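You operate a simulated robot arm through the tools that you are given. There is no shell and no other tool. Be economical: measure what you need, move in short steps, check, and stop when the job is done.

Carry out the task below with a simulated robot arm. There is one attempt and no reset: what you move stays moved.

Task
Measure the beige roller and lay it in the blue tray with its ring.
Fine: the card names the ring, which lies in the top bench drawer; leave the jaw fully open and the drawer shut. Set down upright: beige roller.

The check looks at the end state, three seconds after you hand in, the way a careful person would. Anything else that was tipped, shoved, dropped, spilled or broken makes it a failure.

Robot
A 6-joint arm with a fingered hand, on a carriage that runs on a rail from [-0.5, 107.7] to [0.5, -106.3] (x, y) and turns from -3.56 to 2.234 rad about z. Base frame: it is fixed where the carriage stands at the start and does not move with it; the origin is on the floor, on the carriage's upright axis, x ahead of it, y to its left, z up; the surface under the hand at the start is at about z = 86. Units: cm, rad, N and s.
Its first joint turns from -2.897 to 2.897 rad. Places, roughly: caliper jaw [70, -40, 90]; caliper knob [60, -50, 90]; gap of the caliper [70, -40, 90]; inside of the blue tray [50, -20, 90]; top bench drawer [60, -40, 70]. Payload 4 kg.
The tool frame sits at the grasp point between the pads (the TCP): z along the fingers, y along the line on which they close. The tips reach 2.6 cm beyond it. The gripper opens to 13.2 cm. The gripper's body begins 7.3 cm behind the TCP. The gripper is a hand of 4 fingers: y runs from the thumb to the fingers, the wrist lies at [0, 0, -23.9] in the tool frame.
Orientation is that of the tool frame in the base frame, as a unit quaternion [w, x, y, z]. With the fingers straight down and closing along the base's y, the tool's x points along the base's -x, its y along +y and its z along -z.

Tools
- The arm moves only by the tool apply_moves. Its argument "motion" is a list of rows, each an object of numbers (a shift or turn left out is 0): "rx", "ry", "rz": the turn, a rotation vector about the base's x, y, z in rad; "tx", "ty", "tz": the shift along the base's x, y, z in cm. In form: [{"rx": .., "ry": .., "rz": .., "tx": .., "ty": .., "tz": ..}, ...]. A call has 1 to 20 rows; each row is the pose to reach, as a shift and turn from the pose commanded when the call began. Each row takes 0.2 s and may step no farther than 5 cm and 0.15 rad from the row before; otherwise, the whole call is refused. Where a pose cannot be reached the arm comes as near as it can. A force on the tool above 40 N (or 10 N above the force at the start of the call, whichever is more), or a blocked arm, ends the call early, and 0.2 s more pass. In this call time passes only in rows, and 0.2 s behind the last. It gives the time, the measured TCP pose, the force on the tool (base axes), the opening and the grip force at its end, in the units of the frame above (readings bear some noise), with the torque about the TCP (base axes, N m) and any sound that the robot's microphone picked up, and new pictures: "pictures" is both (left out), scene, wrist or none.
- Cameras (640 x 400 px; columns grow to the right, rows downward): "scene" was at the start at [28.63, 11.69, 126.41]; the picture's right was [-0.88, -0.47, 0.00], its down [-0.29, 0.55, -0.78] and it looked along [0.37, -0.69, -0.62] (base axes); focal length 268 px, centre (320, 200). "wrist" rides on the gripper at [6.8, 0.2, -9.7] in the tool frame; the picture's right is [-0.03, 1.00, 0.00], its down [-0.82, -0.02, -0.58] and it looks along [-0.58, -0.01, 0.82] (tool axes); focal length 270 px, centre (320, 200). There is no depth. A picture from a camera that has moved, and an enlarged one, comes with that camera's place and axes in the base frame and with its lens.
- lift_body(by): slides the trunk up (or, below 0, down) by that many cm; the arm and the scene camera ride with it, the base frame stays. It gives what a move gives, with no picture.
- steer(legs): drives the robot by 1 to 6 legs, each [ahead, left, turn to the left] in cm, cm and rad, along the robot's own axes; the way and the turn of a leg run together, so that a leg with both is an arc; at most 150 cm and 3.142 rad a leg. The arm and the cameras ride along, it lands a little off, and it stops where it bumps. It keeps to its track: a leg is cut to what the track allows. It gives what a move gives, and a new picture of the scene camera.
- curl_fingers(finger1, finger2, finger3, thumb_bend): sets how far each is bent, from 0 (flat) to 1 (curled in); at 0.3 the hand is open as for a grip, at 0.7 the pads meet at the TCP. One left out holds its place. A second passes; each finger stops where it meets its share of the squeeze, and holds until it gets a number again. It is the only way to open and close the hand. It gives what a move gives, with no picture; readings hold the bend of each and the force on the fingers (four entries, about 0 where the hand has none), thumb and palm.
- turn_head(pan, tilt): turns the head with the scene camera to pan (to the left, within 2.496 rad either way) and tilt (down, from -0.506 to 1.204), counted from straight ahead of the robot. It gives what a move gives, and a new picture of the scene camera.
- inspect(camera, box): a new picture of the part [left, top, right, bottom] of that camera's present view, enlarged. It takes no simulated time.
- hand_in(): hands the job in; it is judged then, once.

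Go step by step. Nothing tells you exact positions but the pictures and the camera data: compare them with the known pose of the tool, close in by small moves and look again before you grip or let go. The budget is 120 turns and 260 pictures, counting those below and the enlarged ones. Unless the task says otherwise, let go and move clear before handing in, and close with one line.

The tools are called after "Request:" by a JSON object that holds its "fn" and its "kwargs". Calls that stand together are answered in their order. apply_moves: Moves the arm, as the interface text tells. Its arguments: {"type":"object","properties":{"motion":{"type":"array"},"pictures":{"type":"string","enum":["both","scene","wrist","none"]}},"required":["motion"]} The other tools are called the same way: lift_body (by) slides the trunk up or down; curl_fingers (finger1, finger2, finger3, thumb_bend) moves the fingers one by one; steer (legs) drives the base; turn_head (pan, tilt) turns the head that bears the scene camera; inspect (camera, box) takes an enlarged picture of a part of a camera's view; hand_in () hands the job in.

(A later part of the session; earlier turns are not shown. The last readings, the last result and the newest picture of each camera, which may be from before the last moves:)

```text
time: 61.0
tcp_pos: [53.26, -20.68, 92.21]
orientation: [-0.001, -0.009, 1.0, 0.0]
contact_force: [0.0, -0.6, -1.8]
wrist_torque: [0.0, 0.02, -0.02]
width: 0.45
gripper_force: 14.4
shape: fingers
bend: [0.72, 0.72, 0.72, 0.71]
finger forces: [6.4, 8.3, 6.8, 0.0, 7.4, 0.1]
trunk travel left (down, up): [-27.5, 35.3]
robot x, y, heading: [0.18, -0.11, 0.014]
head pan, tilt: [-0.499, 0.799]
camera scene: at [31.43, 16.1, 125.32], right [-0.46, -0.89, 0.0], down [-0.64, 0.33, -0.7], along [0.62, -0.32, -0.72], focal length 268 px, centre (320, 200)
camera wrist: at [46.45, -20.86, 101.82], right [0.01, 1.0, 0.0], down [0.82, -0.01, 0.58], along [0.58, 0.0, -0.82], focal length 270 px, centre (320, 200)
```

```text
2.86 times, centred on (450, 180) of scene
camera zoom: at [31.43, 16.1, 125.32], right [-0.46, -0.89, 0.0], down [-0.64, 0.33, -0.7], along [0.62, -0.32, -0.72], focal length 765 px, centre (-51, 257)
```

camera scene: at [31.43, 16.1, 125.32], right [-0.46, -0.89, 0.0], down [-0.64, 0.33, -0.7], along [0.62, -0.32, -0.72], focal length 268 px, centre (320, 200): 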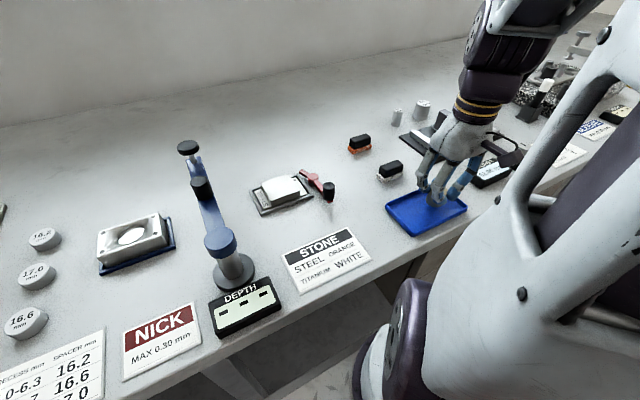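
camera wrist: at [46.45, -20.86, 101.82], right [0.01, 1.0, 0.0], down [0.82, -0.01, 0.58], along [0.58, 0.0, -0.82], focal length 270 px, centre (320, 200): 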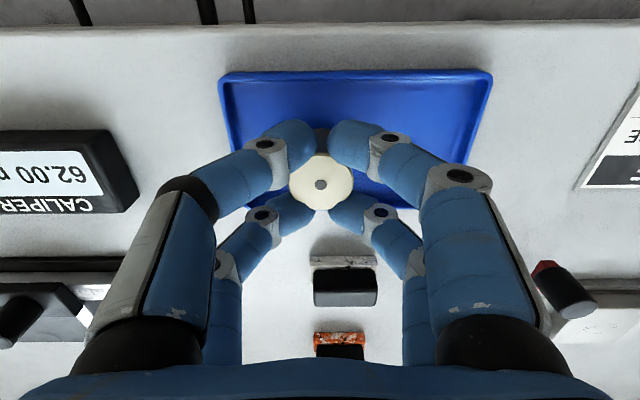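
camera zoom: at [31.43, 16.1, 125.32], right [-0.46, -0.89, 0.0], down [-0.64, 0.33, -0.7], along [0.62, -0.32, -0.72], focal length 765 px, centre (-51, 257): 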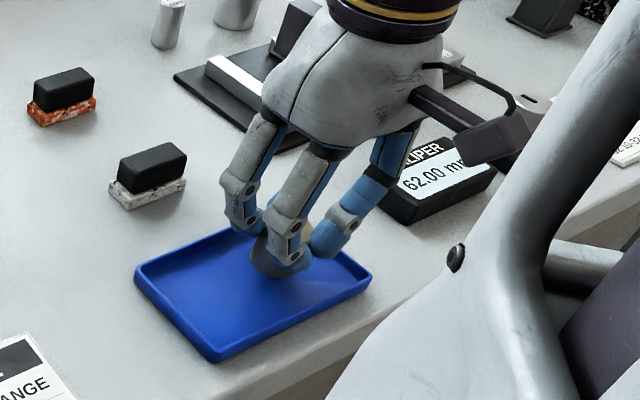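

Roller is over the tray floor; lowering in tiny steps to contact.

Request:
{"fn": "apply_moves", "kwargs": {"motion": [{"tz": -0.2}, {"tz": -0.4}], "pictures": "none"}}

Request:
{"fn": "apply_moves", "kwargs": {"motion": [{"tz": -0.1}, {"tz": -0.2}], "pictures": "none"}}

```text
time: 61.6
tcp_pos: [53.33, -20.97, 91.9]
orientation: [-0.001, -0.009, 1.0, 0.0]
contact_force: [0.1, 0.0, -2.4]
wrist_torque: [-0.02, -0.03, -0.05]
width: 0.43
gripper_force: 14.4
shape: fingers
bend: [0.72, 0.72, 0.72, 0.71]
finger forces: [6.4, 8.3, 6.9, 0.0, 7.4, 0.0]
trunk travel left (down, up): [-27.5, 35.3]
robot x, y, heading: [0.18, 0.19, 0.015]
head pan, tilt: [-0.499, 0.799]
```

```text
time: 62.2
tcp_pos: [53.32, -20.97, 91.61]
orientation: [0.0, -0.008, 1.0, 0.001]
contact_force: [0.2, 0.1, -2.7]
wrist_torque: [0.0, -0.06, -0.01]
width: 0.43
gripper_force: 15.0
shape: fingers
bend: [0.72, 0.72, 0.72, 0.71]
finger forces: [6.4, 8.2, 6.9, 0.1, 7.3, 0.1]
trunk travel left (down, up): [-27.5, 35.3]
robot x, y, heading: [0.11, 0.18, 0.019]
head pan, tilt: [-0.499, 0.799]
```

Request:
{"fn": "apply_moves", "kwargs": {"motion": [{"tz": -0.1}, {"tz": -0.2}], "pictures": "none"}}

Request:
{"fn": "apply_moves", "kwargs": {"motion": [{"tz": -0.1}, {"tz": -0.2}], "pictures": "none"}}

Request:
{"fn": "inspect", "kwargs": {"camera": "scene", "box": [400, 150, 500, 240]}}

```text
time: 62.8
tcp_pos: [53.41, -20.91, 91.52]
orientation: [0.0, -0.009, 1.0, 0.0]
contact_force: [-0.6, -0.4, -2.4]
wrist_torque: [0.0, 0.03, 0.02]
width: 0.45
gripper_force: 14.1
shape: fingers
bend: [0.72, 0.72, 0.72, 0.71]
finger forces: [6.4, 8.3, 6.9, 0.0, 7.3, 0.0]
trunk travel left (down, up): [-27.5, 35.3]
robot x, y, heading: [0.05, -0.18, 0.018]
head pan, tilt: [-0.499, 0.799]
```

```text
time: 63.4
tcp_pos: [53.33, -20.92, 91.25]
orientation: [0.0, -0.009, 1.0, 0.0]
contact_force: [0.6, -0.1, -2.1]
wrist_torque: [0.02, 0.03, 0.0]
width: 0.45
gripper_force: 14.3
shape: fingers
bend: [0.72, 0.72, 0.72, 0.71]
finger forces: [6.5, 8.3, 6.8, 0.1, 7.4, 0.0]
trunk travel left (down, up): [-27.5, 35.3]
robot x, y, heading: [0.31, 0.26, 0.016]
head pan, tilt: [-0.499, 0.799]
```

```text
4.44 times, centred on (450, 195) of scene
camera zoom: at [31.43, 16.1, 125.32], right [-0.46, -0.89, 0.0], down [-0.64, 0.33, -0.7], along [0.62, -0.32, -0.72], focal length 1190 px, centre (-258, 222)
```

zoom: 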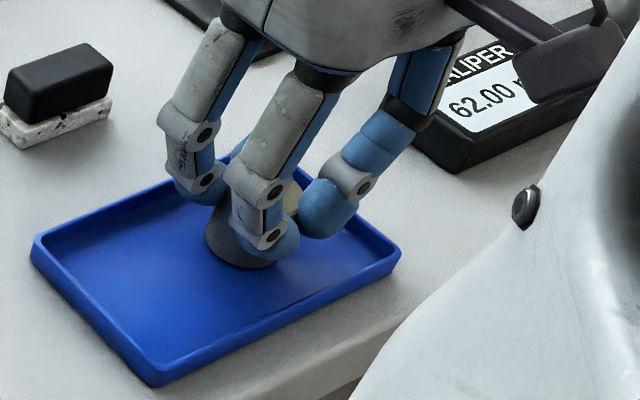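

Request:
{"fn": "apply_moves", "kwargs": {"motion": [{"tz": -0.1}, {"tz": -0.2}], "pictures": "none"}}

Request:
{"fn": "apply_moves", "kwargs": {"motion": [{"tz": -0.1}, {"tz": -0.2}], "pictures": "none"}}

Request:
{"fn": "inspect", "kwargs": {"camera": "scene", "box": [400, 150, 500, 240]}}

```text
time: 64.0
tcp_pos: [53.32, -21.0, 91.07]
orientation: [-0.001, -0.009, 1.0, 0.0]
contact_force: [0.7, -0.1, 4.7]
wrist_torque: [-0.02, 0.01, 0.02]
width: 0.38
gripper_force: 16.4
shape: fingers
bend: [0.72, 0.72, 0.72, 0.72]
finger forces: [7.3, 9.5, 7.8, 0.0, 7.7, 0.1]
trunk travel left (down, up): [-27.5, 35.3]
robot x, y, heading: [0.34, 0.07, 0.021]
head pan, tilt: [-0.499, 0.799]
```

```text
time: 64.6
tcp_pos: [53.33, -20.97, 90.84]
orientation: [0.0, -0.009, 1.0, -0.001]
contact_force: [2.9, 2.4, 17.7]
wrist_torque: [0.08, -0.08, 0.03]
width: 0.24
gripper_force: 19.9
shape: fingers
bend: [0.73, 0.73, 0.73, 0.72]
finger forces: [8.9, 12.6, 10.6, 0.1, 8.5, 0.0]
trunk travel left (down, up): [-27.5, 35.3]
robot x, y, heading: [-0.07, 0.35, 0.013]
head pan, tilt: [-0.499, 0.799]
```

```text
4.44 times, centred on (450, 195) of scene
camera zoom: at [31.4, 16.12, 125.33], right [-0.46, -0.89, 0.0], down [-0.64, 0.33, -0.7], along [0.62, -0.32, -0.72], focal length 1190 px, centre (-258, 222)
```

zoom: 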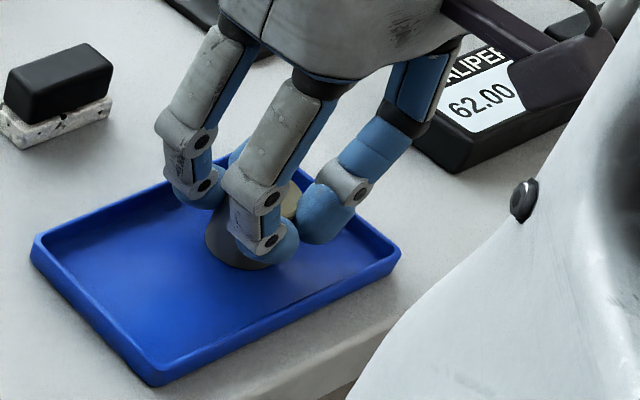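

Touched down; easing off slightly and releasing.

Request:
{"fn": "apply_moves", "kwargs": {"motion": [{"tz": 0.2}], "pictures": "none"}}

Request:
{"fn": "curl_fingers", "kwargs": {"finger1": 0.64, "finger2": 0.64, "finger3": 0.64, "thumb_bend": 0.64}}

Request:
{"fn": "curl_fingers", "kwargs": {"finger1": 0.59, "finger2": 0.59, "finger3": 0.59, "thumb_bend": 0.59}}

Request:
{"fn": "apply_moves", "kwargs": {"motion": [{"tz": 1}, {"tz": 3}, {"tz": 6}, {"tz": 10}, {"tz": 14}], "pictures": "both"}}

```text
time: 65.0
tcp_pos: [53.22, -21.01, 91.0]
orientation: [-0.001, -0.009, 1.0, 0.0]
contact_force: [3.0, 0.4, 4.0]
wrist_torque: [0.05, -0.06, -0.01]
width: 0.25
gripper_force: 18.3
shape: fingers
bend: [0.73, 0.73, 0.73, 0.72]
finger forces: [7.9, 10.7, 9.6, 0.0, 8.2, 0.0]
trunk travel left (down, up): [-27.5, 35.3]
robot x, y, heading: [-0.04, -0.11, 0.016]
head pan, tilt: [-0.499, 0.799]
```

```text
time: 66.0
tcp_pos: [53.3, -21.04, 91.04]
orientation: [0.0, -0.009, 1.0, 0.0]
contact_force: [-0.1, 0.0, 0.2]
wrist_torque: [0.02, 0.01, -0.06]
width: 1.88
gripper_force: 0.0
shape: fingers
bend: [0.64, 0.64, 0.64, 0.64]
finger forces: [0.0, 0.0, 0.0, 0.0, 0.0, 0.0]
trunk travel left (down, up): [-27.5, 35.3]
robot x, y, heading: [-0.1, 0.17, 0.018]
head pan, tilt: [-0.499, 0.799]
```

```text
time: 67.0
tcp_pos: [53.36, -20.92, 91.0]
orientation: [0.0, -0.009, 1.0, -0.001]
contact_force: [0.1, 0.2, 0.2]
wrist_torque: [-0.02, 0.0, 0.0]
width: 3.52
gripper_force: 0.1
shape: fingers
bend: [0.59, 0.59, 0.59, 0.59]
finger forces: [0.1, 0.1, 0.0, 0.1, 0.0, 0.0]
trunk travel left (down, up): [-27.5, 35.3]
robot x, y, heading: [0.08, 0.05, 0.015]
head pan, tilt: [-0.499, 0.799]
```

```text
time: 68.2
tcp_pos: [53.3, -21.03, 105.15]
orientation: [0.0, -0.009, 1.0, -0.001]
contact_force: [-0.2, 0.6, -0.1]
wrist_torque: [-0.03, 0.03, 0.0]
width: 3.51
gripper_force: 0.0
shape: fingers
bend: [0.59, 0.59, 0.59, 0.59]
finger forces: [0.0, 0.1, 0.1, 0.0, 0.0, 0.1]
trunk travel left (down, up): [-27.5, 35.3]
robot x, y, heading: [-0.12, 0.23, 0.015]
head pan, tilt: [-0.499, 0.799]
camera scene: at [31.44, 16.09, 125.31], right [-0.46, -0.89, 0.0], down [-0.64, 0.33, -0.7], along [0.62, -0.32, -0.72], focal length 268 px, centre (320, 200)
camera wrist: at [46.5, -21.09, 114.81], right [0.01, 1.0, 0.0], down [0.82, -0.01, 0.58], along [0.58, 0.0, -0.82], focal length 270 px, centre (320, 200)
```

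scene: 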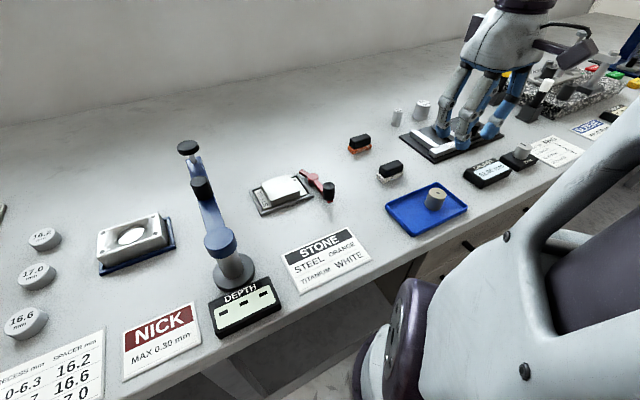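
wrist: 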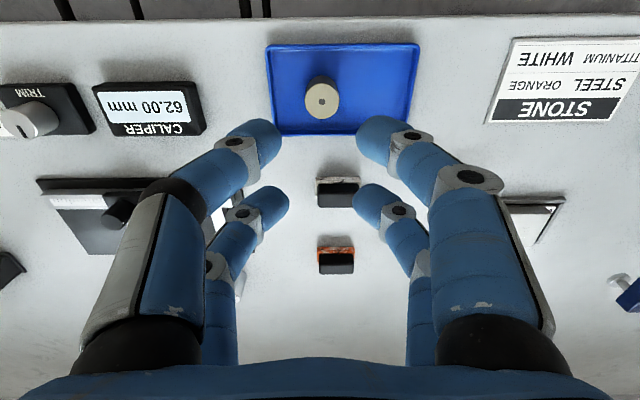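

The roller stands upright in the tray. Next, drive back and check the caliper's scale with the 40 mm gauge.

Request:
{"fn": "steer", "kwargs": {"legs": [[0, -39.5, -0.012]]}}

Request:
{"fn": "curl_fingers", "kwargs": {"finger1": 0.46, "finger2": 0.46, "finger3": 0.46, "thumb_bend": 0.46}}

```text
time: 70.7
tcp_pos: [53.29, -60.43, 105.13]
orientation: [0.0, -0.004, 1.0, 0.0]
contact_force: [0.0, -0.5, 0.6]
wrist_torque: [-0.01, 0.01, 0.0]
width: 3.51
gripper_force: 0.1
shape: fingers
bend: [0.59, 0.59, 0.59, 0.59]
finger forces: [0.0, 0.0, 0.1, 0.1, 0.0, 0.0]
trunk travel left (down, up): [-27.5, 35.3]
robot x, y, heading: [0.05, -39.14, 0.012]
head pan, tilt: [-0.499, 0.799]
camera scene: at [31.72, -22.96, 125.32], right [-0.47, -0.88, 0.0], down [-0.63, 0.34, -0.7], along [0.62, -0.33, -0.72], focal length 268 px, centre (320, 200)
```

scene: 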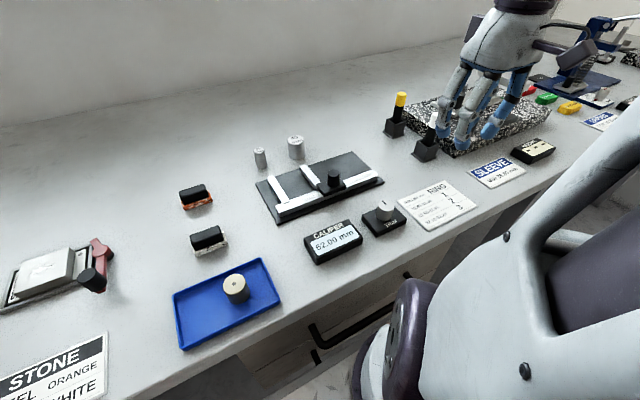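

```text
time: 71.7
tcp_pos: [53.38, -60.38, 105.07]
orientation: [0.0, -0.006, 1.0, 0.0]
contact_force: [-0.2, 0.6, 0.1]
wrist_torque: [-0.01, 0.03, -0.01]
width: 7.9
gripper_force: 0.0
shape: fingers
bend: [0.46, 0.46, 0.46, 0.46]
finger forces: [0.1, 0.0, 0.0, 0.0, 0.0, 0.1]
trunk travel left (down, up): [-27.5, 35.3]
robot x, y, heading: [0.28, -38.87, 0.006]
head pan, tilt: [-0.499, 0.799]
```

Request:
{"fn": "apply_moves", "kwargs": {"motion": [{"ty": 4}, {"ty": 8}, {"tx": 2, "ty": 12}, {"tx": 5.5, "ty": 15}, {"tx": 9.5, "ty": 17}, {"tx": 14, "ty": 17.2}, {"tx": 18.5, "ty": 17.2}, {"tx": 23, "ty": 17.2}, {"tx": 26, "ty": 17.2}, {"tx": 28.2, "ty": 17.2}, {"tx": 28.2, "ty": 17.2, "tz": -3}], "pictures": "wrist"}}

Request:
{"fn": "inspect", "kwargs": {"camera": "scene", "box": [250, 60, 410, 170]}}

```text
time: 74.1
tcp_pos: [81.28, -43.12, 102.25]
orientation: [0.0, -0.006, 1.0, 0.0]
contact_force: [0.2, 0.2, 1.0]
wrist_torque: [-0.01, 0.0, 0.01]
width: 7.9
gripper_force: 0.1
shape: fingers
bend: [0.46, 0.46, 0.46, 0.46]
finger forces: [0.0, 0.0, 0.0, 0.1, 0.1, 0.0]
trunk travel left (down, up): [-27.5, 35.3]
robot x, y, heading: [-0.08, -38.94, 0.01]
head pan, tilt: [-0.499, 0.799]
camera wrist: at [74.46, -43.07, 111.96], right [0.01, 1.0, 0.0], down [0.82, -0.01, 0.58], along [0.58, -0.01, -0.82], focal length 270 px, centre (320, 200)
```

wrist: 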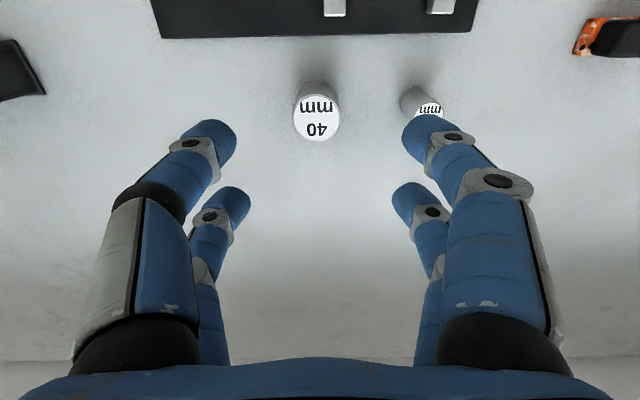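

```text
3.64 times, centred on (330, 115) of scene
camera zoom: at [31.7, -22.96, 125.32], right [-0.47, -0.88, 0.0], down [-0.63, 0.34, -0.7], along [0.62, -0.33, -0.72], focal length 973 px, centre (284, 509)
```

zoom: 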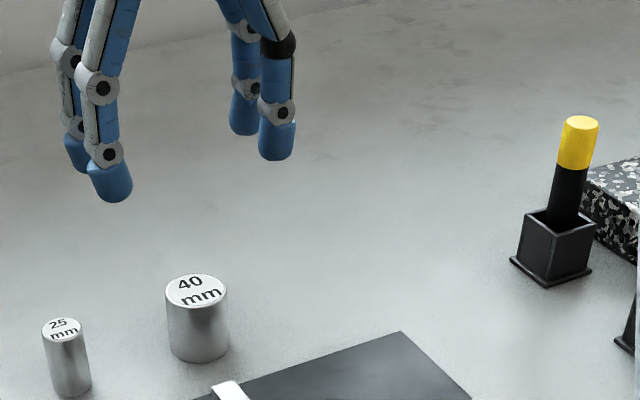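

The 40 mm gauge is at about (81.5, -43.4). Lowering for a grip on its upper half.

Request:
{"fn": "apply_moves", "kwargs": {"motion": [{"tx": 0.2, "ty": -0.3, "tz": -4}, {"tx": 0.2, "ty": -0.3, "tz": -7.5}, {"tx": 0.2, "ty": -0.3, "tz": -10.8}], "pictures": "wrist"}}

Request:
{"fn": "curl_fingers", "kwargs": {"finger1": 0.76, "finger2": 0.76, "finger3": 0.76, "thumb_bend": 0.76}}

Request:
{"fn": "inspect", "kwargs": {"camera": "wrist", "box": [220, 80, 420, 240]}}

Request:
{"fn": "inspect", "kwargs": {"camera": "scene", "box": [240, 90, 360, 180]}}

```text
time: 74.9
tcp_pos: [81.65, -43.55, 91.29]
orientation: [0.0, -0.005, 1.0, -0.001]
contact_force: [0.1, 0.1, 0.8]
wrist_torque: [0.0, 0.01, 0.0]
width: 7.9
gripper_force: 0.0
shape: fingers
bend: [0.46, 0.46, 0.46, 0.46]
finger forces: [0.0, 0.1, 0.0, 0.0, 0.0, 0.1]
trunk travel left (down, up): [-27.5, 35.3]
robot x, y, heading: [0.18, -38.43, 0.012]
head pan, tilt: [-0.499, 0.799]
camera wrist: at [74.84, -43.34, 100.97], right [0.01, 1.0, 0.0], down [0.82, -0.01, 0.58], along [0.58, -0.01, -0.82], focal length 270 px, centre (320, 200)
```

wrist: 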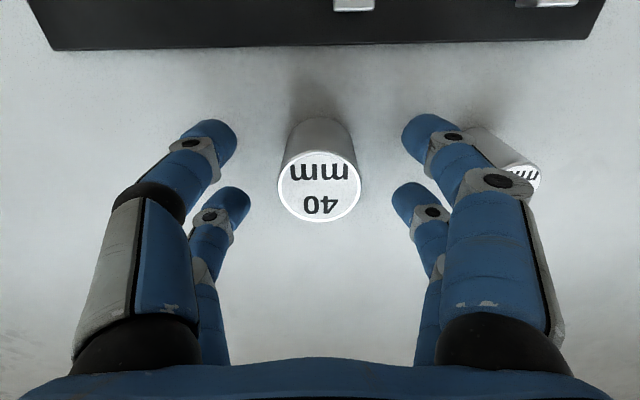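

```text
time: 75.9
tcp_pos: [81.71, -43.5, 91.33]
orientation: [0.0, -0.006, 1.0, 0.0]
contact_force: [0.0, 0.8, 0.6]
wrist_torque: [-0.01, -0.02, 0.03]
width: 1.74
gripper_force: 17.5
shape: fingers
bend: [0.65, 0.64, 0.67, 0.68]
finger forces: [8.3, 9.7, 5.9, 0.1, 10.6, 0.1]
trunk travel left (down, up): [-27.5, 35.3]
robot x, y, heading: [0.11, -38.45, 0.009]
head pan, tilt: [-0.499, 0.799]
```

```text
2.50 times, centred on (320, 160) of wrist
camera zoom: at [74.86, -43.34, 100.96], right [0.01, 1.0, 0.0], down [0.82, -0.01, 0.58], along [0.58, -0.01, -0.82], focal length 676 px, centre (320, 300)
```

zoom: 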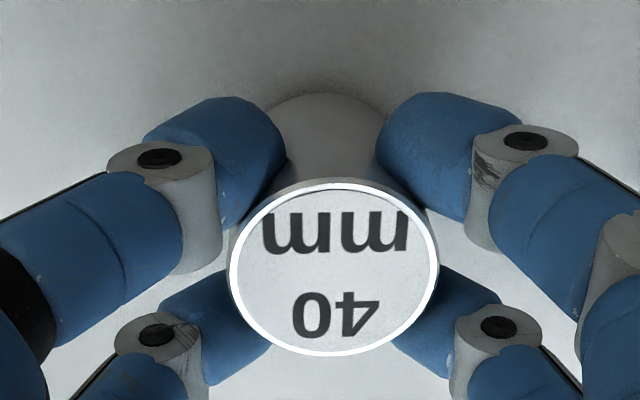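

```text
4.44 times, centred on (300, 135) of scene
camera zoom: at [31.73, -22.96, 125.31], right [-0.47, -0.88, 0.0], down [-0.63, 0.34, -0.7], along [0.62, -0.33, -0.72], focal length 1190 px, centre (409, 489)
```

zoom: 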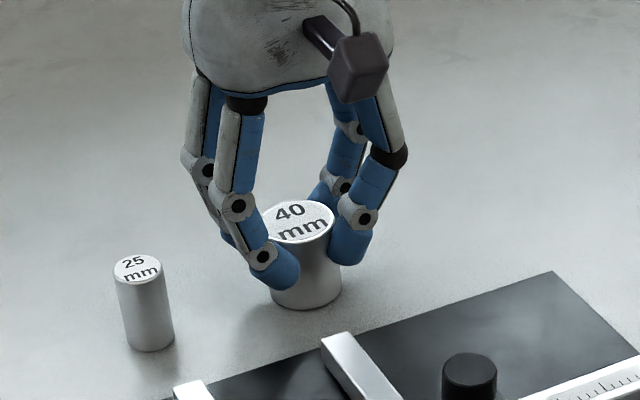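

Gauge held. Lifting and moving over the gap centre.

Request:
{"fn": "apply_moves", "kwargs": {"motion": [{"tz": 2}, {"tz": 5}, {"tz": 8}, {"tz": 8, "tx": -3, "ty": 1.6}, {"tz": 8, "tx": -6.5, "ty": 3.4}, {"tz": 8, "tx": -10.2, "ty": 5.3}, {"tz": 5, "tx": -10.2, "ty": 5.3}], "pictures": "wrist"}}

Request:
{"fn": "inspect", "kwargs": {"camera": "wrist", "box": [220, 40, 420, 200]}}

Request:
{"fn": "inspect", "kwargs": {"camera": "scene", "box": [240, 110, 360, 200]}}

```text
time: 77.5
tcp_pos: [71.75, -38.02, 96.25]
orientation: [0.001, -0.006, 1.0, 0.0]
contact_force: [0.0, 0.2, -3.7]
wrist_torque: [0.01, 0.02, 0.01]
width: 1.69
gripper_force: 17.9
shape: fingers
bend: [0.65, 0.64, 0.68, 0.68]
finger forces: [9.0, 10.2, 6.3, 0.0, 10.5, 0.0]
trunk travel left (down, up): [-27.5, 35.3]
robot x, y, heading: [0.14, -38.65, 0.009]
head pan, tilt: [-0.499, 0.799]
camera wrist: at [64.85, -37.99, 105.94], right [0.01, 1.0, 0.0], down [0.82, -0.01, 0.58], along [0.58, -0.01, -0.82], focal length 270 px, centre (320, 200)
```

wrist: 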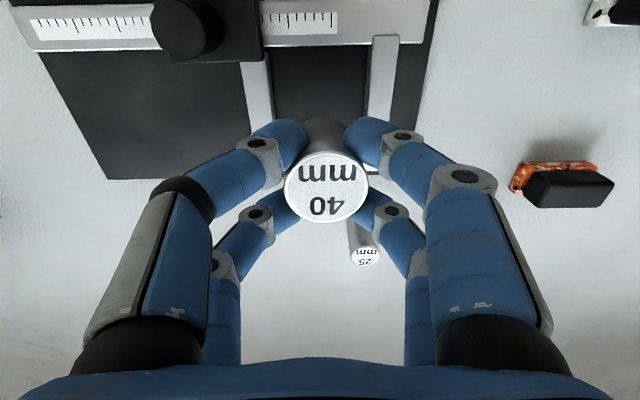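

```text
2.50 times, centred on (320, 120) of wrist
camera zoom: at [64.85, -37.99, 105.94], right [0.01, 1.0, 0.0], down [0.82, -0.01, 0.58], along [0.58, -0.01, -0.82], focal length 676 px, centre (320, 400)
```

zoom: 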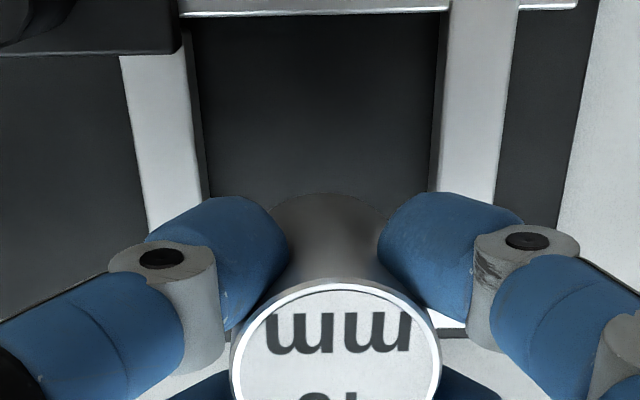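

```text
4.44 times, centred on (300, 155) of scene
camera zoom: at [31.72, -22.96, 125.31], right [-0.47, -0.88, 0.0], down [-0.63, 0.34, -0.7], along [0.62, -0.33, -0.72], focal length 1190 px, centre (409, 400)
```

zoom: 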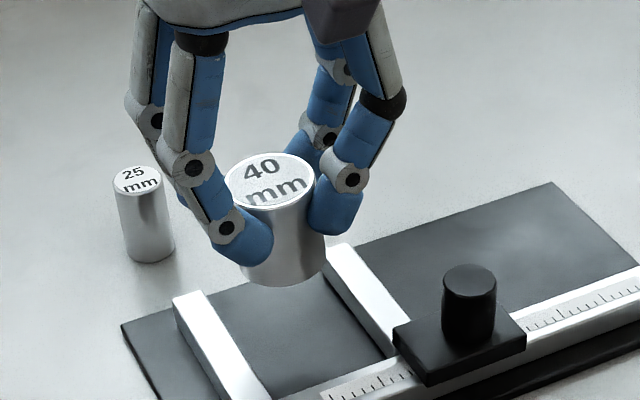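

Request:
{"fn": "apply_moves", "kwargs": {"motion": [{"ty": -0.3, "tz": -2}, {"ty": -0.3, "tz": -3.6}, {"ty": -0.3, "tz": -4.0}], "pictures": "none"}}

Request:
{"fn": "apply_moves", "kwargs": {"motion": [{"tz": -0.1}, {"tz": -0.25}], "pictures": "none"}}

Request:
{"fn": "inspect", "kwargs": {"camera": "scene", "box": [240, 110, 360, 200]}}

```text
time: 78.3
tcp_pos: [71.66, -38.41, 92.27]
orientation: [0.0, -0.005, 1.0, 0.0]
contact_force: [-0.6, -0.8, -4.3]
wrist_torque: [-0.02, -0.02, 0.01]
width: 1.7
gripper_force: 17.8
shape: fingers
bend: [0.65, 0.64, 0.68, 0.68]
finger forces: [8.9, 10.2, 6.3, 0.0, 10.7, 0.0]
trunk travel left (down, up): [-27.5, 35.3]
robot x, y, heading: [-0.22, -38.65, 0.009]
head pan, tilt: [-0.499, 0.799]
```

```text
time: 78.9
tcp_pos: [71.65, -38.36, 92.02]
orientation: [0.0, -0.005, 1.0, 0.0]
contact_force: [-0.1, -0.1, -4.9]
wrist_torque: [-0.03, -0.01, -0.02]
width: 1.71
gripper_force: 18.0
shape: fingers
bend: [0.65, 0.64, 0.68, 0.68]
finger forces: [8.9, 10.2, 6.2, 0.0, 10.6, 0.0]
trunk travel left (down, up): [-27.5, 35.3]
robot x, y, heading: [0.27, -39.14, 0.008]
head pan, tilt: [-0.499, 0.799]
```

```text
4.44 times, centred on (300, 155) of scene
camera zoom: at [31.73, -22.96, 125.31], right [-0.47, -0.88, 0.0], down [-0.63, 0.34, -0.7], along [0.62, -0.33, -0.72], focal length 1190 px, centre (409, 400)
```

zoom: 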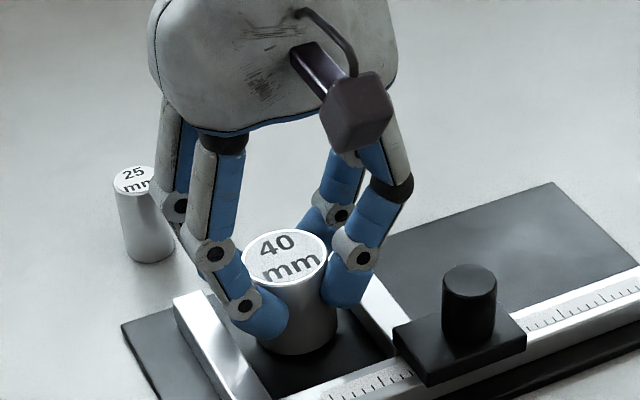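

Request:
{"fn": "apply_moves", "kwargs": {"motion": [{"tz": -0.1}, {"tz": -0.2}], "pictures": "none"}}

Request:
{"fn": "apply_moves", "kwargs": {"motion": [{"tz": -0.1}, {"tz": -0.2}], "pictures": "none"}}

```text
time: 79.5
tcp_pos: [71.53, -38.42, 91.95]
orientation: [-0.001, -0.006, 1.0, -0.001]
contact_force: [-0.6, -0.2, -0.9]
wrist_torque: [0.07, 0.03, 0.02]
width: 1.7
gripper_force: 18.5
shape: fingers
bend: [0.65, 0.64, 0.68, 0.68]
finger forces: [8.9, 10.1, 6.4, 0.0, 10.9, 0.1]
trunk travel left (down, up): [-27.5, 35.3]
robot x, y, heading: [0.02, -38.91, 0.013]
head pan, tilt: [-0.499, 0.799]
```

```text
time: 80.1
tcp_pos: [71.35, -38.48, 91.64]
orientation: [0.001, -0.006, 1.0, -0.001]
contact_force: [-2.3, -3.6, 9.4]
wrist_torque: [0.12, 0.02, 0.05]
width: 1.68
gripper_force: 20.5
shape: fingers
bend: [0.66, 0.65, 0.68, 0.68]
finger forces: [9.8, 10.8, 7.9, 0.1, 13.5, 0.1]
trunk travel left (down, up): [-27.5, 35.3]
robot x, y, heading: [0.43, -38.72, 0.011]
head pan, tilt: [-0.499, 0.799]
```

Request:
{"fn": "apply_moves", "kwargs": {"motion": [{"tz": 0.15}], "pictures": "none"}}

Request:
{"fn": "curl_fingers", "kwargs": {"finger1": 0.6, "finger2": 0.6, "finger3": 0.61, "thumb_bend": 0.61}}

Request:
{"fn": "curl_fingers", "kwargs": {"finger1": 0.55, "finger2": 0.55, "finger3": 0.55, "thumb_bend": 0.55}}

Request:
{"fn": "apply_moves", "kwargs": {"motion": [{"tz": 1}, {"tz": 3}, {"tz": 6}, {"tz": 8}], "pictures": "wrist"}}

Request:
{"fn": "inspect", "kwargs": {"camera": "scene", "box": [240, 130, 400, 270]}}

```text
time: 80.5
tcp_pos: [71.52, -38.42, 91.8]
orientation: [0.001, -0.005, 1.0, 0.0]
contact_force: [-1.2, -1.5, 4.8]
wrist_torque: [0.08, 0.0, 0.0]
width: 1.68
gripper_force: 20.6
shape: fingers
bend: [0.66, 0.65, 0.68, 0.68]
finger forces: [9.8, 10.9, 7.5, 0.0, 12.5, 0.1]
trunk travel left (down, up): [-27.5, 35.3]
robot x, y, heading: [0.15, -38.75, 0.005]
head pan, tilt: [-0.499, 0.799]
```

```text
time: 81.5
tcp_pos: [71.65, -38.39, 91.81]
orientation: [0.0, -0.006, 1.0, 0.0]
contact_force: [0.9, -0.1, -1.1]
wrist_torque: [0.0, -0.01, 0.04]
width: 3.03
gripper_force: 0.0
shape: fingers
bend: [0.6, 0.6, 0.61, 0.61]
finger forces: [0.1, 0.0, 0.1, 0.0, 0.1, 0.0]
trunk travel left (down, up): [-27.5, 35.3]
robot x, y, heading: [0.21, -38.88, 0.007]
head pan, tilt: [-0.499, 0.799]
```

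```text
time: 82.5
tcp_pos: [71.52, -38.37, 91.85]
orientation: [-0.001, -0.005, 1.0, 0.0]
contact_force: [-0.2, 0.7, 0.3]
wrist_torque: [-0.01, 0.02, -0.02]
width: 4.86
gripper_force: 0.0
shape: fingers
bend: [0.55, 0.55, 0.55, 0.55]
finger forces: [0.0, 0.1, 0.1, 0.0, 0.0, 0.0]
trunk travel left (down, up): [-27.5, 35.3]
robot x, y, heading: [-0.03, -38.71, 0.016]
head pan, tilt: [-0.499, 0.799]
```

```text
time: 83.5
tcp_pos: [71.57, -38.46, 99.71]
orientation: [0.0, -0.006, 1.0, 0.0]
contact_force: [0.3, -0.9, -0.3]
wrist_torque: [0.01, 0.02, 0.03]
width: 4.82
gripper_force: 0.1
shape: fingers
bend: [0.55, 0.55, 0.55, 0.55]
finger forces: [0.1, 0.0, 0.1, 0.1, 0.1, 0.0]
trunk travel left (down, up): [-27.5, 35.3]
robot x, y, heading: [0.38, -38.41, 0.011]
head pan, tilt: [-0.499, 0.799]
camera wrist: at [64.77, -38.36, 109.35], right [0.01, 1.0, 0.0], down [0.82, -0.01, 0.58], along [0.58, -0.01, -0.82], focal length 270 px, centre (320, 200)
```

wrist: 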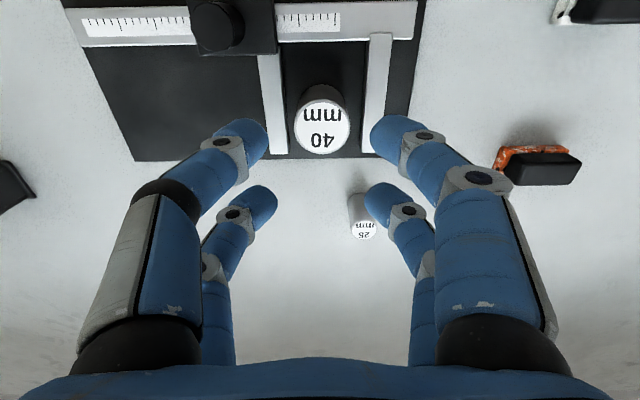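

```text
2.86 times, centred on (320, 200) of scene
camera zoom: at [31.73, -22.96, 125.31], right [-0.47, -0.88, 0.0], down [-0.63, 0.34, -0.7], along [0.62, -0.33, -0.72], focal length 765 px, centre (320, 200)
```

zoom: 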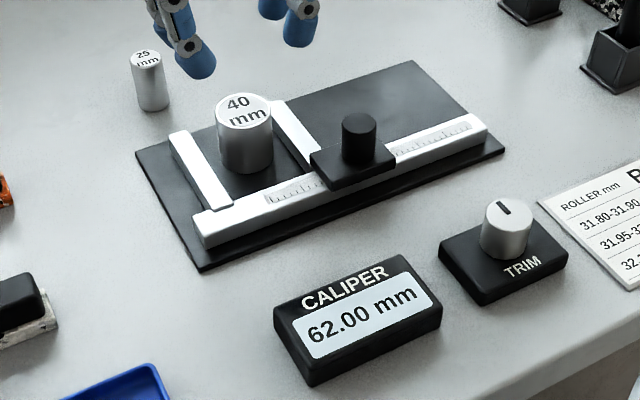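

Gauge stands in the gap. Now the knob: cage it and close the jaw on the gauge.

Request:
{"fn": "apply_moves", "kwargs": {"motion": [{"tx": -2, "ty": -2}, {"tx": -4.3, "ty": -4}, {"tx": -6.5, "ty": -5.9}, {"tx": -6.5, "ty": -5.9, "tz": -3.5}, {"tx": -6.5, "ty": -5.9, "tz": -7.1}], "pictures": "none"}}

Request:
{"fn": "curl_fingers", "kwargs": {"finger1": 0.68, "finger2": 0.68, "finger3": 0.68, "thumb_bend": 0.68}}

Request:
{"fn": "apply_moves", "kwargs": {"motion": [{"ty": 0.3}, {"ty": 0.6}, {"ty": 0.9}, {"ty": 1.2}, {"ty": 1.5}, {"ty": 1.8}, {"ty": 2.1}, {"ty": 2.4}, {"ty": 2.7}, {"ty": 3}], "pictures": "none"}}

Request:
{"fn": "inspect", "kwargs": {"camera": "scene", "box": [240, 130, 400, 270]}}

```text
time: 84.7
tcp_pos: [65.05, -44.4, 92.83]
orientation: [0.0, -0.005, 1.0, -0.001]
contact_force: [-0.1, -0.2, 0.6]
wrist_torque: [0.03, -0.01, -0.05]
width: 4.85
gripper_force: 0.1
shape: fingers
bend: [0.55, 0.55, 0.55, 0.55]
finger forces: [0.1, 0.0, 0.0, 0.1, 0.1, 0.0]
trunk travel left (down, up): [-27.5, 35.3]
robot x, y, heading: [0.1, -38.86, 0.008]
head pan, tilt: [-0.499, 0.799]
```

```text
time: 85.7
tcp_pos: [65.02, -44.3, 92.84]
orientation: [0.001, -0.005, 1.0, 0.0]
contact_force: [0.2, 0.6, -1.2]
wrist_torque: [0.02, -0.01, 0.04]
width: 0.74
gripper_force: 0.8
shape: fingers
bend: [0.68, 0.66, 0.67, 0.68]
finger forces: [0.1, 1.0, 0.5, 0.0, 0.1, 0.0]
trunk travel left (down, up): [-27.5, 35.3]
robot x, y, heading: [-0.27, -38.85, 0.014]
head pan, tilt: [-0.499, 0.799]
```

```text
time: 87.9
tcp_pos: [65.14, -41.32, 92.63]
orientation: [0.0, -0.006, 1.0, 0.0]
contact_force: [1.9, -3.9, 1.7]
wrist_torque: [-0.11, -0.11, -0.01]
width: 0.77
gripper_force: 2.1
shape: fingers
bend: [0.68, 0.68, 0.65, 0.68]
finger forces: [0.0, 0.0, 4.1, 0.1, 0.0, 0.1]
trunk travel left (down, up): [-27.5, 35.3]
robot x, y, heading: [-0.03, -38.71, 0.011]
head pan, tilt: [-0.499, 0.799]
```

```text
2.86 times, centred on (320, 200) of scene
camera zoom: at [31.72, -22.98, 125.32], right [-0.47, -0.88, 0.0], down [-0.63, 0.34, -0.7], along [0.62, -0.33, -0.72], focal length 765 px, centre (320, 200)
```

zoom: 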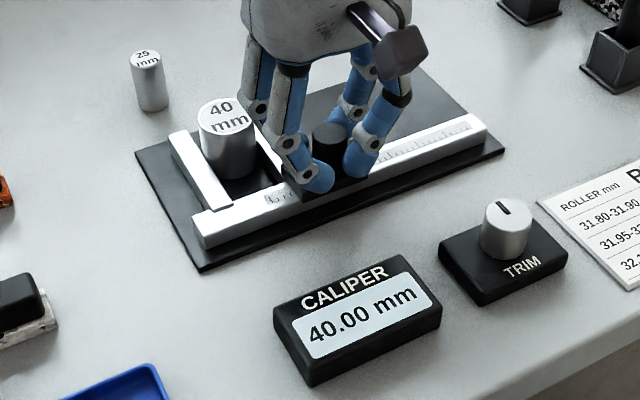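

The caliper reads exactly 40.00 on the gauge (and 0.00 closed), so 31.80 mm holds: ring 1. Reopening the jaw and returning the gauge.

Request:
{"fn": "apply_moves", "kwargs": {"motion": [{"ty": -0.5}, {"ty": -1.2}, {"ty": -2}, {"ty": -3}, {"ty": -3.6}, {"ty": -4.1}], "pictures": "none"}}

Request:
{"fn": "inspect", "kwargs": {"camera": "scene", "box": [240, 130, 400, 270]}}

Request:
{"fn": "apply_moves", "kwargs": {"motion": [{"ty": 0.5}, {"ty": 0.9}], "pictures": "none"}}

Request:
{"fn": "curl_fingers", "kwargs": {"finger1": 0.55, "finger2": 0.55, "finger3": 0.55, "thumb_bend": 0.55}}

Request:
{"fn": "apply_moves", "kwargs": {"motion": [{"tz": 3}, {"tz": 6}, {"tz": 7.5, "tx": 3, "ty": 3}, {"tz": 7.5, "tx": 6.5, "ty": 6}, {"tz": 7.5, "tx": 6.5, "ty": 7.5}], "pictures": "wrist"}}

```text
time: 89.3
tcp_pos: [65.15, -45.3, 92.84]
orientation: [0.0, -0.005, 1.0, 0.0]
contact_force: [3.7, 6.3, 4.3]
wrist_torque: [0.25, -0.13, 0.07]
width: 0.76
gripper_force: 3.4
shape: fingers
bend: [0.68, 0.63, 0.68, 0.68]
finger forces: [0.0, 7.4, 0.0, 0.0, 0.0, 0.1]
trunk travel left (down, up): [-27.5, 35.3]
robot x, y, heading: [0.25, -38.8, 0.013]
head pan, tilt: [-0.499, 0.799]
```

```text
2.86 times, centred on (320, 200) of scene
camera zoom: at [31.71, -22.91, 125.32], right [-0.47, -0.88, 0.0], down [-0.63, 0.34, -0.7], along [0.62, -0.33, -0.72], focal length 765 px, centre (320, 200)
```

zoom: 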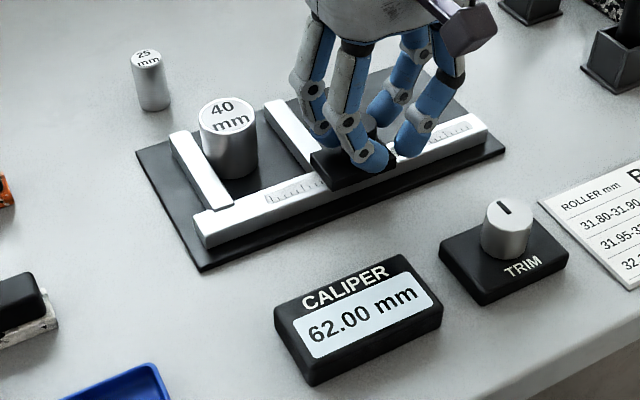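

```text
time: 89.9
tcp_pos: [64.97, -44.44, 92.85]
orientation: [0.0, -0.005, 1.0, 0.0]
contact_force: [2.1, 2.0, -0.1]
wrist_torque: [0.04, -0.04, -0.03]
width: 0.75
gripper_force: 1.2
shape: fingers
bend: [0.68, 0.66, 0.68, 0.68]
finger forces: [0.1, 2.9, 0.1, 0.1, 0.0, 0.0]
trunk travel left (down, up): [-27.5, 35.3]
robot x, y, heading: [0.32, -38.68, 0.009]
head pan, tilt: [-0.499, 0.799]
```

```text
time: 90.9
tcp_pos: [64.99, -44.38, 92.79]
orientation: [0.0, -0.005, 1.0, 0.0]
contact_force: [-0.4, 0.6, -0.2]
wrist_torque: [-0.03, -0.03, 0.02]
width: 4.84
gripper_force: 0.0
shape: fingers
bend: [0.55, 0.55, 0.55, 0.55]
finger forces: [0.0, 0.0, 0.0, 0.1, 0.0, 0.1]
trunk travel left (down, up): [-27.5, 35.3]
robot x, y, heading: [-0.07, -38.81, 0.014]
head pan, tilt: [-0.499, 0.799]
```

```text
time: 92.1
tcp_pos: [71.68, -37.09, 100.33]
orientation: [0.0, -0.005, 1.0, 0.0]
contact_force: [0.1, -0.2, 0.4]
wrist_torque: [0.01, 0.01, -0.03]
width: 4.85
gripper_force: 0.0
shape: fingers
bend: [0.55, 0.55, 0.55, 0.55]
finger forces: [0.0, 0.0, 0.1, 0.0, 0.0, 0.1]
trunk travel left (down, up): [-27.5, 35.3]
robot x, y, heading: [0.07, -38.51, 0.01]
head pan, tilt: [-0.499, 0.799]
camera wrist: at [64.86, -36.97, 110.0], right [0.01, 1.0, 0.0], down [0.82, -0.01, 0.58], along [0.58, -0.01, -0.82], focal length 270 px, centre (320, 200)
```

wrist: 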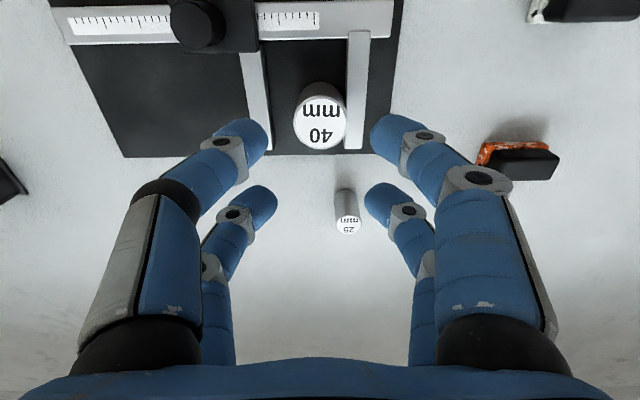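

The gauge is right below the hand. Lowering, gripping its top.

Request:
{"fn": "apply_moves", "kwargs": {"motion": [{"tz": -3}, {"tz": -6}, {"tz": -7.6}, {"tz": -8.2}], "pictures": "none"}}

Request:
{"fn": "curl_fingers", "kwargs": {"finger1": 0.76, "finger2": 0.76, "finger3": 0.76, "thumb_bend": 0.76}}

Request:
{"fn": "inspect", "kwargs": {"camera": "scene", "box": [240, 110, 360, 200]}}

```text
time: 93.1
tcp_pos: [71.5, -37.12, 91.96]
orientation: [0.0, -0.005, 1.0, 0.0]
contact_force: [0.9, 0.0, 0.4]
wrist_torque: [0.0, -0.01, -0.01]
width: 4.87
gripper_force: 0.0
shape: fingers
bend: [0.55, 0.55, 0.55, 0.55]
finger forces: [0.1, 0.0, 0.0, 0.1, 0.0, 0.1]
trunk travel left (down, up): [-27.5, 35.3]
robot x, y, heading: [0.27, -38.42, 0.012]
head pan, tilt: [-0.499, 0.799]
```

```text
time: 94.1
tcp_pos: [71.54, -37.05, 92.0]
orientation: [0.0, -0.005, 1.0, 0.0]
contact_force: [-1.1, -2.7, 0.1]
wrist_torque: [-0.06, 0.03, -0.02]
width: 1.7
gripper_force: 17.6
shape: fingers
bend: [0.64, 0.63, 0.67, 0.68]
finger forces: [8.2, 9.0, 6.4, 0.1, 11.1, 0.0]
trunk travel left (down, up): [-27.5, 35.3]
robot x, y, heading: [0.08, -38.51, 0.013]
head pan, tilt: [-0.499, 0.799]
```

```text
4.44 times, centred on (300, 155) of scene
camera zoom: at [31.73, -22.97, 125.32], right [-0.47, -0.88, 0.0], down [-0.63, 0.34, -0.7], along [0.62, -0.33, -0.72], focal length 1190 px, centre (409, 400)
```

zoom: 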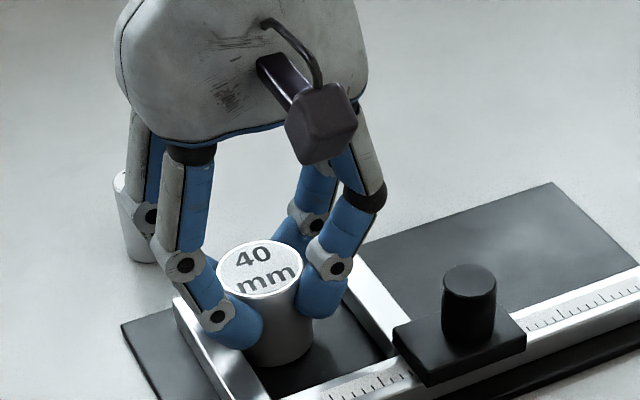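

Request:
{"fn": "apply_moves", "kwargs": {"motion": [{"tz": 2}, {"tz": 5}, {"tz": 7}, {"tz": 7, "tx": 3, "ty": -2}, {"tz": 7, "tx": 6.5, "ty": -4.2}, {"tz": 7, "tx": 10.1, "ty": -6.45}, {"tz": 3.5, "tx": 10.1, "ty": -6.45}, {"tz": 0.6, "tx": 10.1, "ty": -6.45}], "pictures": "none"}}

Request:
{"fn": "inspect", "kwargs": {"camera": "scene", "box": [240, 90, 360, 180]}}

Request:
{"fn": "apply_moves", "kwargs": {"motion": [{"tz": -0.2}, {"tz": -0.4}], "pictures": "none"}}

Request:
{"fn": "apply_moves", "kwargs": {"motion": [{"tz": -0.1}, {"tz": -0.2}], "pictures": "none"}}

```text
time: 95.9
tcp_pos: [81.65, -43.54, 92.63]
orientation: [0.0, -0.005, 1.0, 0.0]
contact_force: [0.8, 0.1, -3.6]
wrist_torque: [0.02, 0.01, 0.0]
width: 1.69
gripper_force: 18.0
shape: fingers
bend: [0.64, 0.63, 0.67, 0.68]
finger forces: [9.2, 10.5, 6.5, 0.0, 10.5, 0.0]
trunk travel left (down, up): [-27.5, 35.3]
robot x, y, heading: [0.03, -38.67, 0.007]
head pan, tilt: [-0.499, 0.799]
```

```text
4.44 times, centred on (300, 135) of scene
camera zoom: at [31.71, -22.96, 125.32], right [-0.47, -0.88, 0.0], down [-0.63, 0.34, -0.7], along [0.62, -0.33, -0.72], focal length 1190 px, centre (409, 489)
```

zoom: 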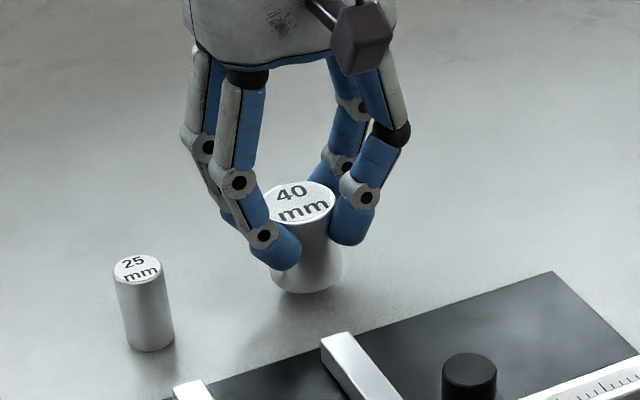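

```text
time: 96.5
tcp_pos: [81.58, -43.49, 92.19]
orientation: [-0.001, -0.005, 1.0, 0.0]
contact_force: [0.8, -0.5, -4.1]
wrist_torque: [0.0, -0.01, -0.01]
width: 1.71
gripper_force: 18.3
shape: fingers
bend: [0.64, 0.63, 0.67, 0.68]
finger forces: [9.1, 10.4, 6.4, 0.0, 10.4, 0.0]
trunk travel left (down, up): [-27.5, 35.3]
robot x, y, heading: [0.18, -38.78, 0.01]
head pan, tilt: [-0.499, 0.799]
```

```text
time: 97.1
tcp_pos: [81.61, -43.58, 91.98]
orientation: [0.001, -0.005, 1.0, -0.001]
contact_force: [-0.9, 0.0, -4.7]
wrist_torque: [-0.01, -0.03, -0.02]
width: 1.7
gripper_force: 18.4
shape: fingers
bend: [0.64, 0.63, 0.67, 0.68]
finger forces: [9.0, 10.4, 6.5, 0.0, 10.5, 0.0]
trunk travel left (down, up): [-27.5, 35.3]
robot x, y, heading: [-0.24, -38.55, 0.01]
head pan, tilt: [-0.499, 0.799]
```

Request:
{"fn": "apply_moves", "kwargs": {"motion": [{"tz": -0.15}, {"tz": -0.3}], "pictures": "none"}}

Request:
{"fn": "apply_moves", "kwargs": {"motion": [{"tz": -0.1}], "pictures": "none"}}

Request:
{"fn": "apply_moves", "kwargs": {"motion": [{"tz": -0.1}], "pictures": "none"}}

```text
time: 97.7
tcp_pos: [81.68, -43.54, 91.79]
orientation: [0.001, -0.006, 1.0, 0.0]
contact_force: [-0.1, 0.3, -4.0]
wrist_torque: [-0.03, -0.01, 0.04]
width: 1.69
gripper_force: 18.0
shape: fingers
bend: [0.64, 0.63, 0.67, 0.68]
finger forces: [9.1, 10.4, 6.5, 0.0, 10.4, 0.1]
trunk travel left (down, up): [-27.5, 35.3]
robot x, y, heading: [-0.06, -38.5, 0.007]
head pan, tilt: [-0.499, 0.799]
```

```text
time: 98.1
tcp_pos: [81.66, -43.54, 91.59]
orientation: [0.0, -0.005, 1.0, 0.001]
contact_force: [0.2, -0.3, -4.4]
wrist_torque: [-0.01, 0.02, -0.01]
width: 1.69
gripper_force: 18.3
shape: fingers
bend: [0.64, 0.63, 0.67, 0.68]
finger forces: [9.1, 10.4, 6.5, 0.0, 10.4, 0.0]
trunk travel left (down, up): [-27.5, 35.3]
robot x, y, heading: [0.12, -38.68, 0.015]
head pan, tilt: [-0.499, 0.799]
```

```text
time: 98.5
tcp_pos: [81.67, -43.54, 91.4]
orientation: [0.001, -0.005, 1.0, 0.0]
contact_force: [-0.5, -0.1, -3.3]
wrist_torque: [0.02, 0.0, -0.01]
width: 1.7
gripper_force: 18.0
shape: fingers
bend: [0.64, 0.63, 0.67, 0.68]
finger forces: [9.1, 10.4, 6.5, 0.1, 10.4, 0.1]
trunk travel left (down, up): [-27.5, 35.3]
robot x, y, heading: [0.21, -38.89, 0.013]
head pan, tilt: [-0.499, 0.799]
```

Request:
{"fn": "apply_moves", "kwargs": {"motion": [{"tz": -0.1}], "pictures": "none"}}

Request:
{"fn": "apply_moves", "kwargs": {"motion": [{"tz": -0.1}], "pictures": "none"}}

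Request:
{"fn": "inspect", "kwargs": {"camera": "scene", "box": [240, 90, 360, 180]}}

```text
time: 98.9
tcp_pos: [81.5, -43.4, 91.35]
orientation: [0.0, -0.005, 1.0, 0.0]
contact_force: [0.1, 0.6, -1.0]
wrist_torque: [0.03, 0.01, 0.01]
width: 1.69
gripper_force: 18.5
shape: fingers
bend: [0.64, 0.63, 0.67, 0.68]
finger forces: [9.0, 10.2, 6.5, 0.0, 10.7, 0.0]
trunk travel left (down, up): [-27.5, 35.3]
robot x, y, heading: [-0.17, -38.4, 0.013]
head pan, tilt: [-0.499, 0.799]
```

```text
time: 99.3
tcp_pos: [81.5, -43.49, 91.25]
orientation: [0.001, -0.005, 1.0, -0.001]
contact_force: [-1.1, -1.7, 4.2]
wrist_torque: [0.04, 0.05, -0.02]
width: 1.67
gripper_force: 19.6
shape: fingers
bend: [0.65, 0.64, 0.67, 0.68]
finger forces: [9.3, 10.1, 7.4, 0.1, 11.8, 0.0]
trunk travel left (down, up): [-27.5, 35.3]
robot x, y, heading: [0.16, -39.17, 0.009]
head pan, tilt: [-0.499, 0.799]
```

```text
4.44 times, centred on (300, 135) of scene
camera zoom: at [31.7, -22.97, 125.33], right [-0.47, -0.88, 0.0], down [-0.63, 0.34, -0.7], along [0.62, -0.33, -0.72], focal length 1190 px, centre (409, 489)
```

zoom: 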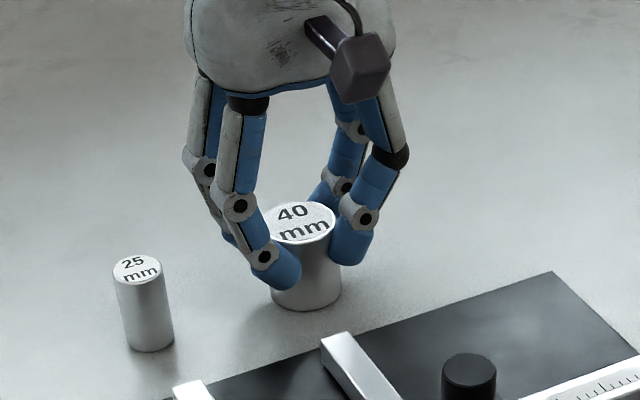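

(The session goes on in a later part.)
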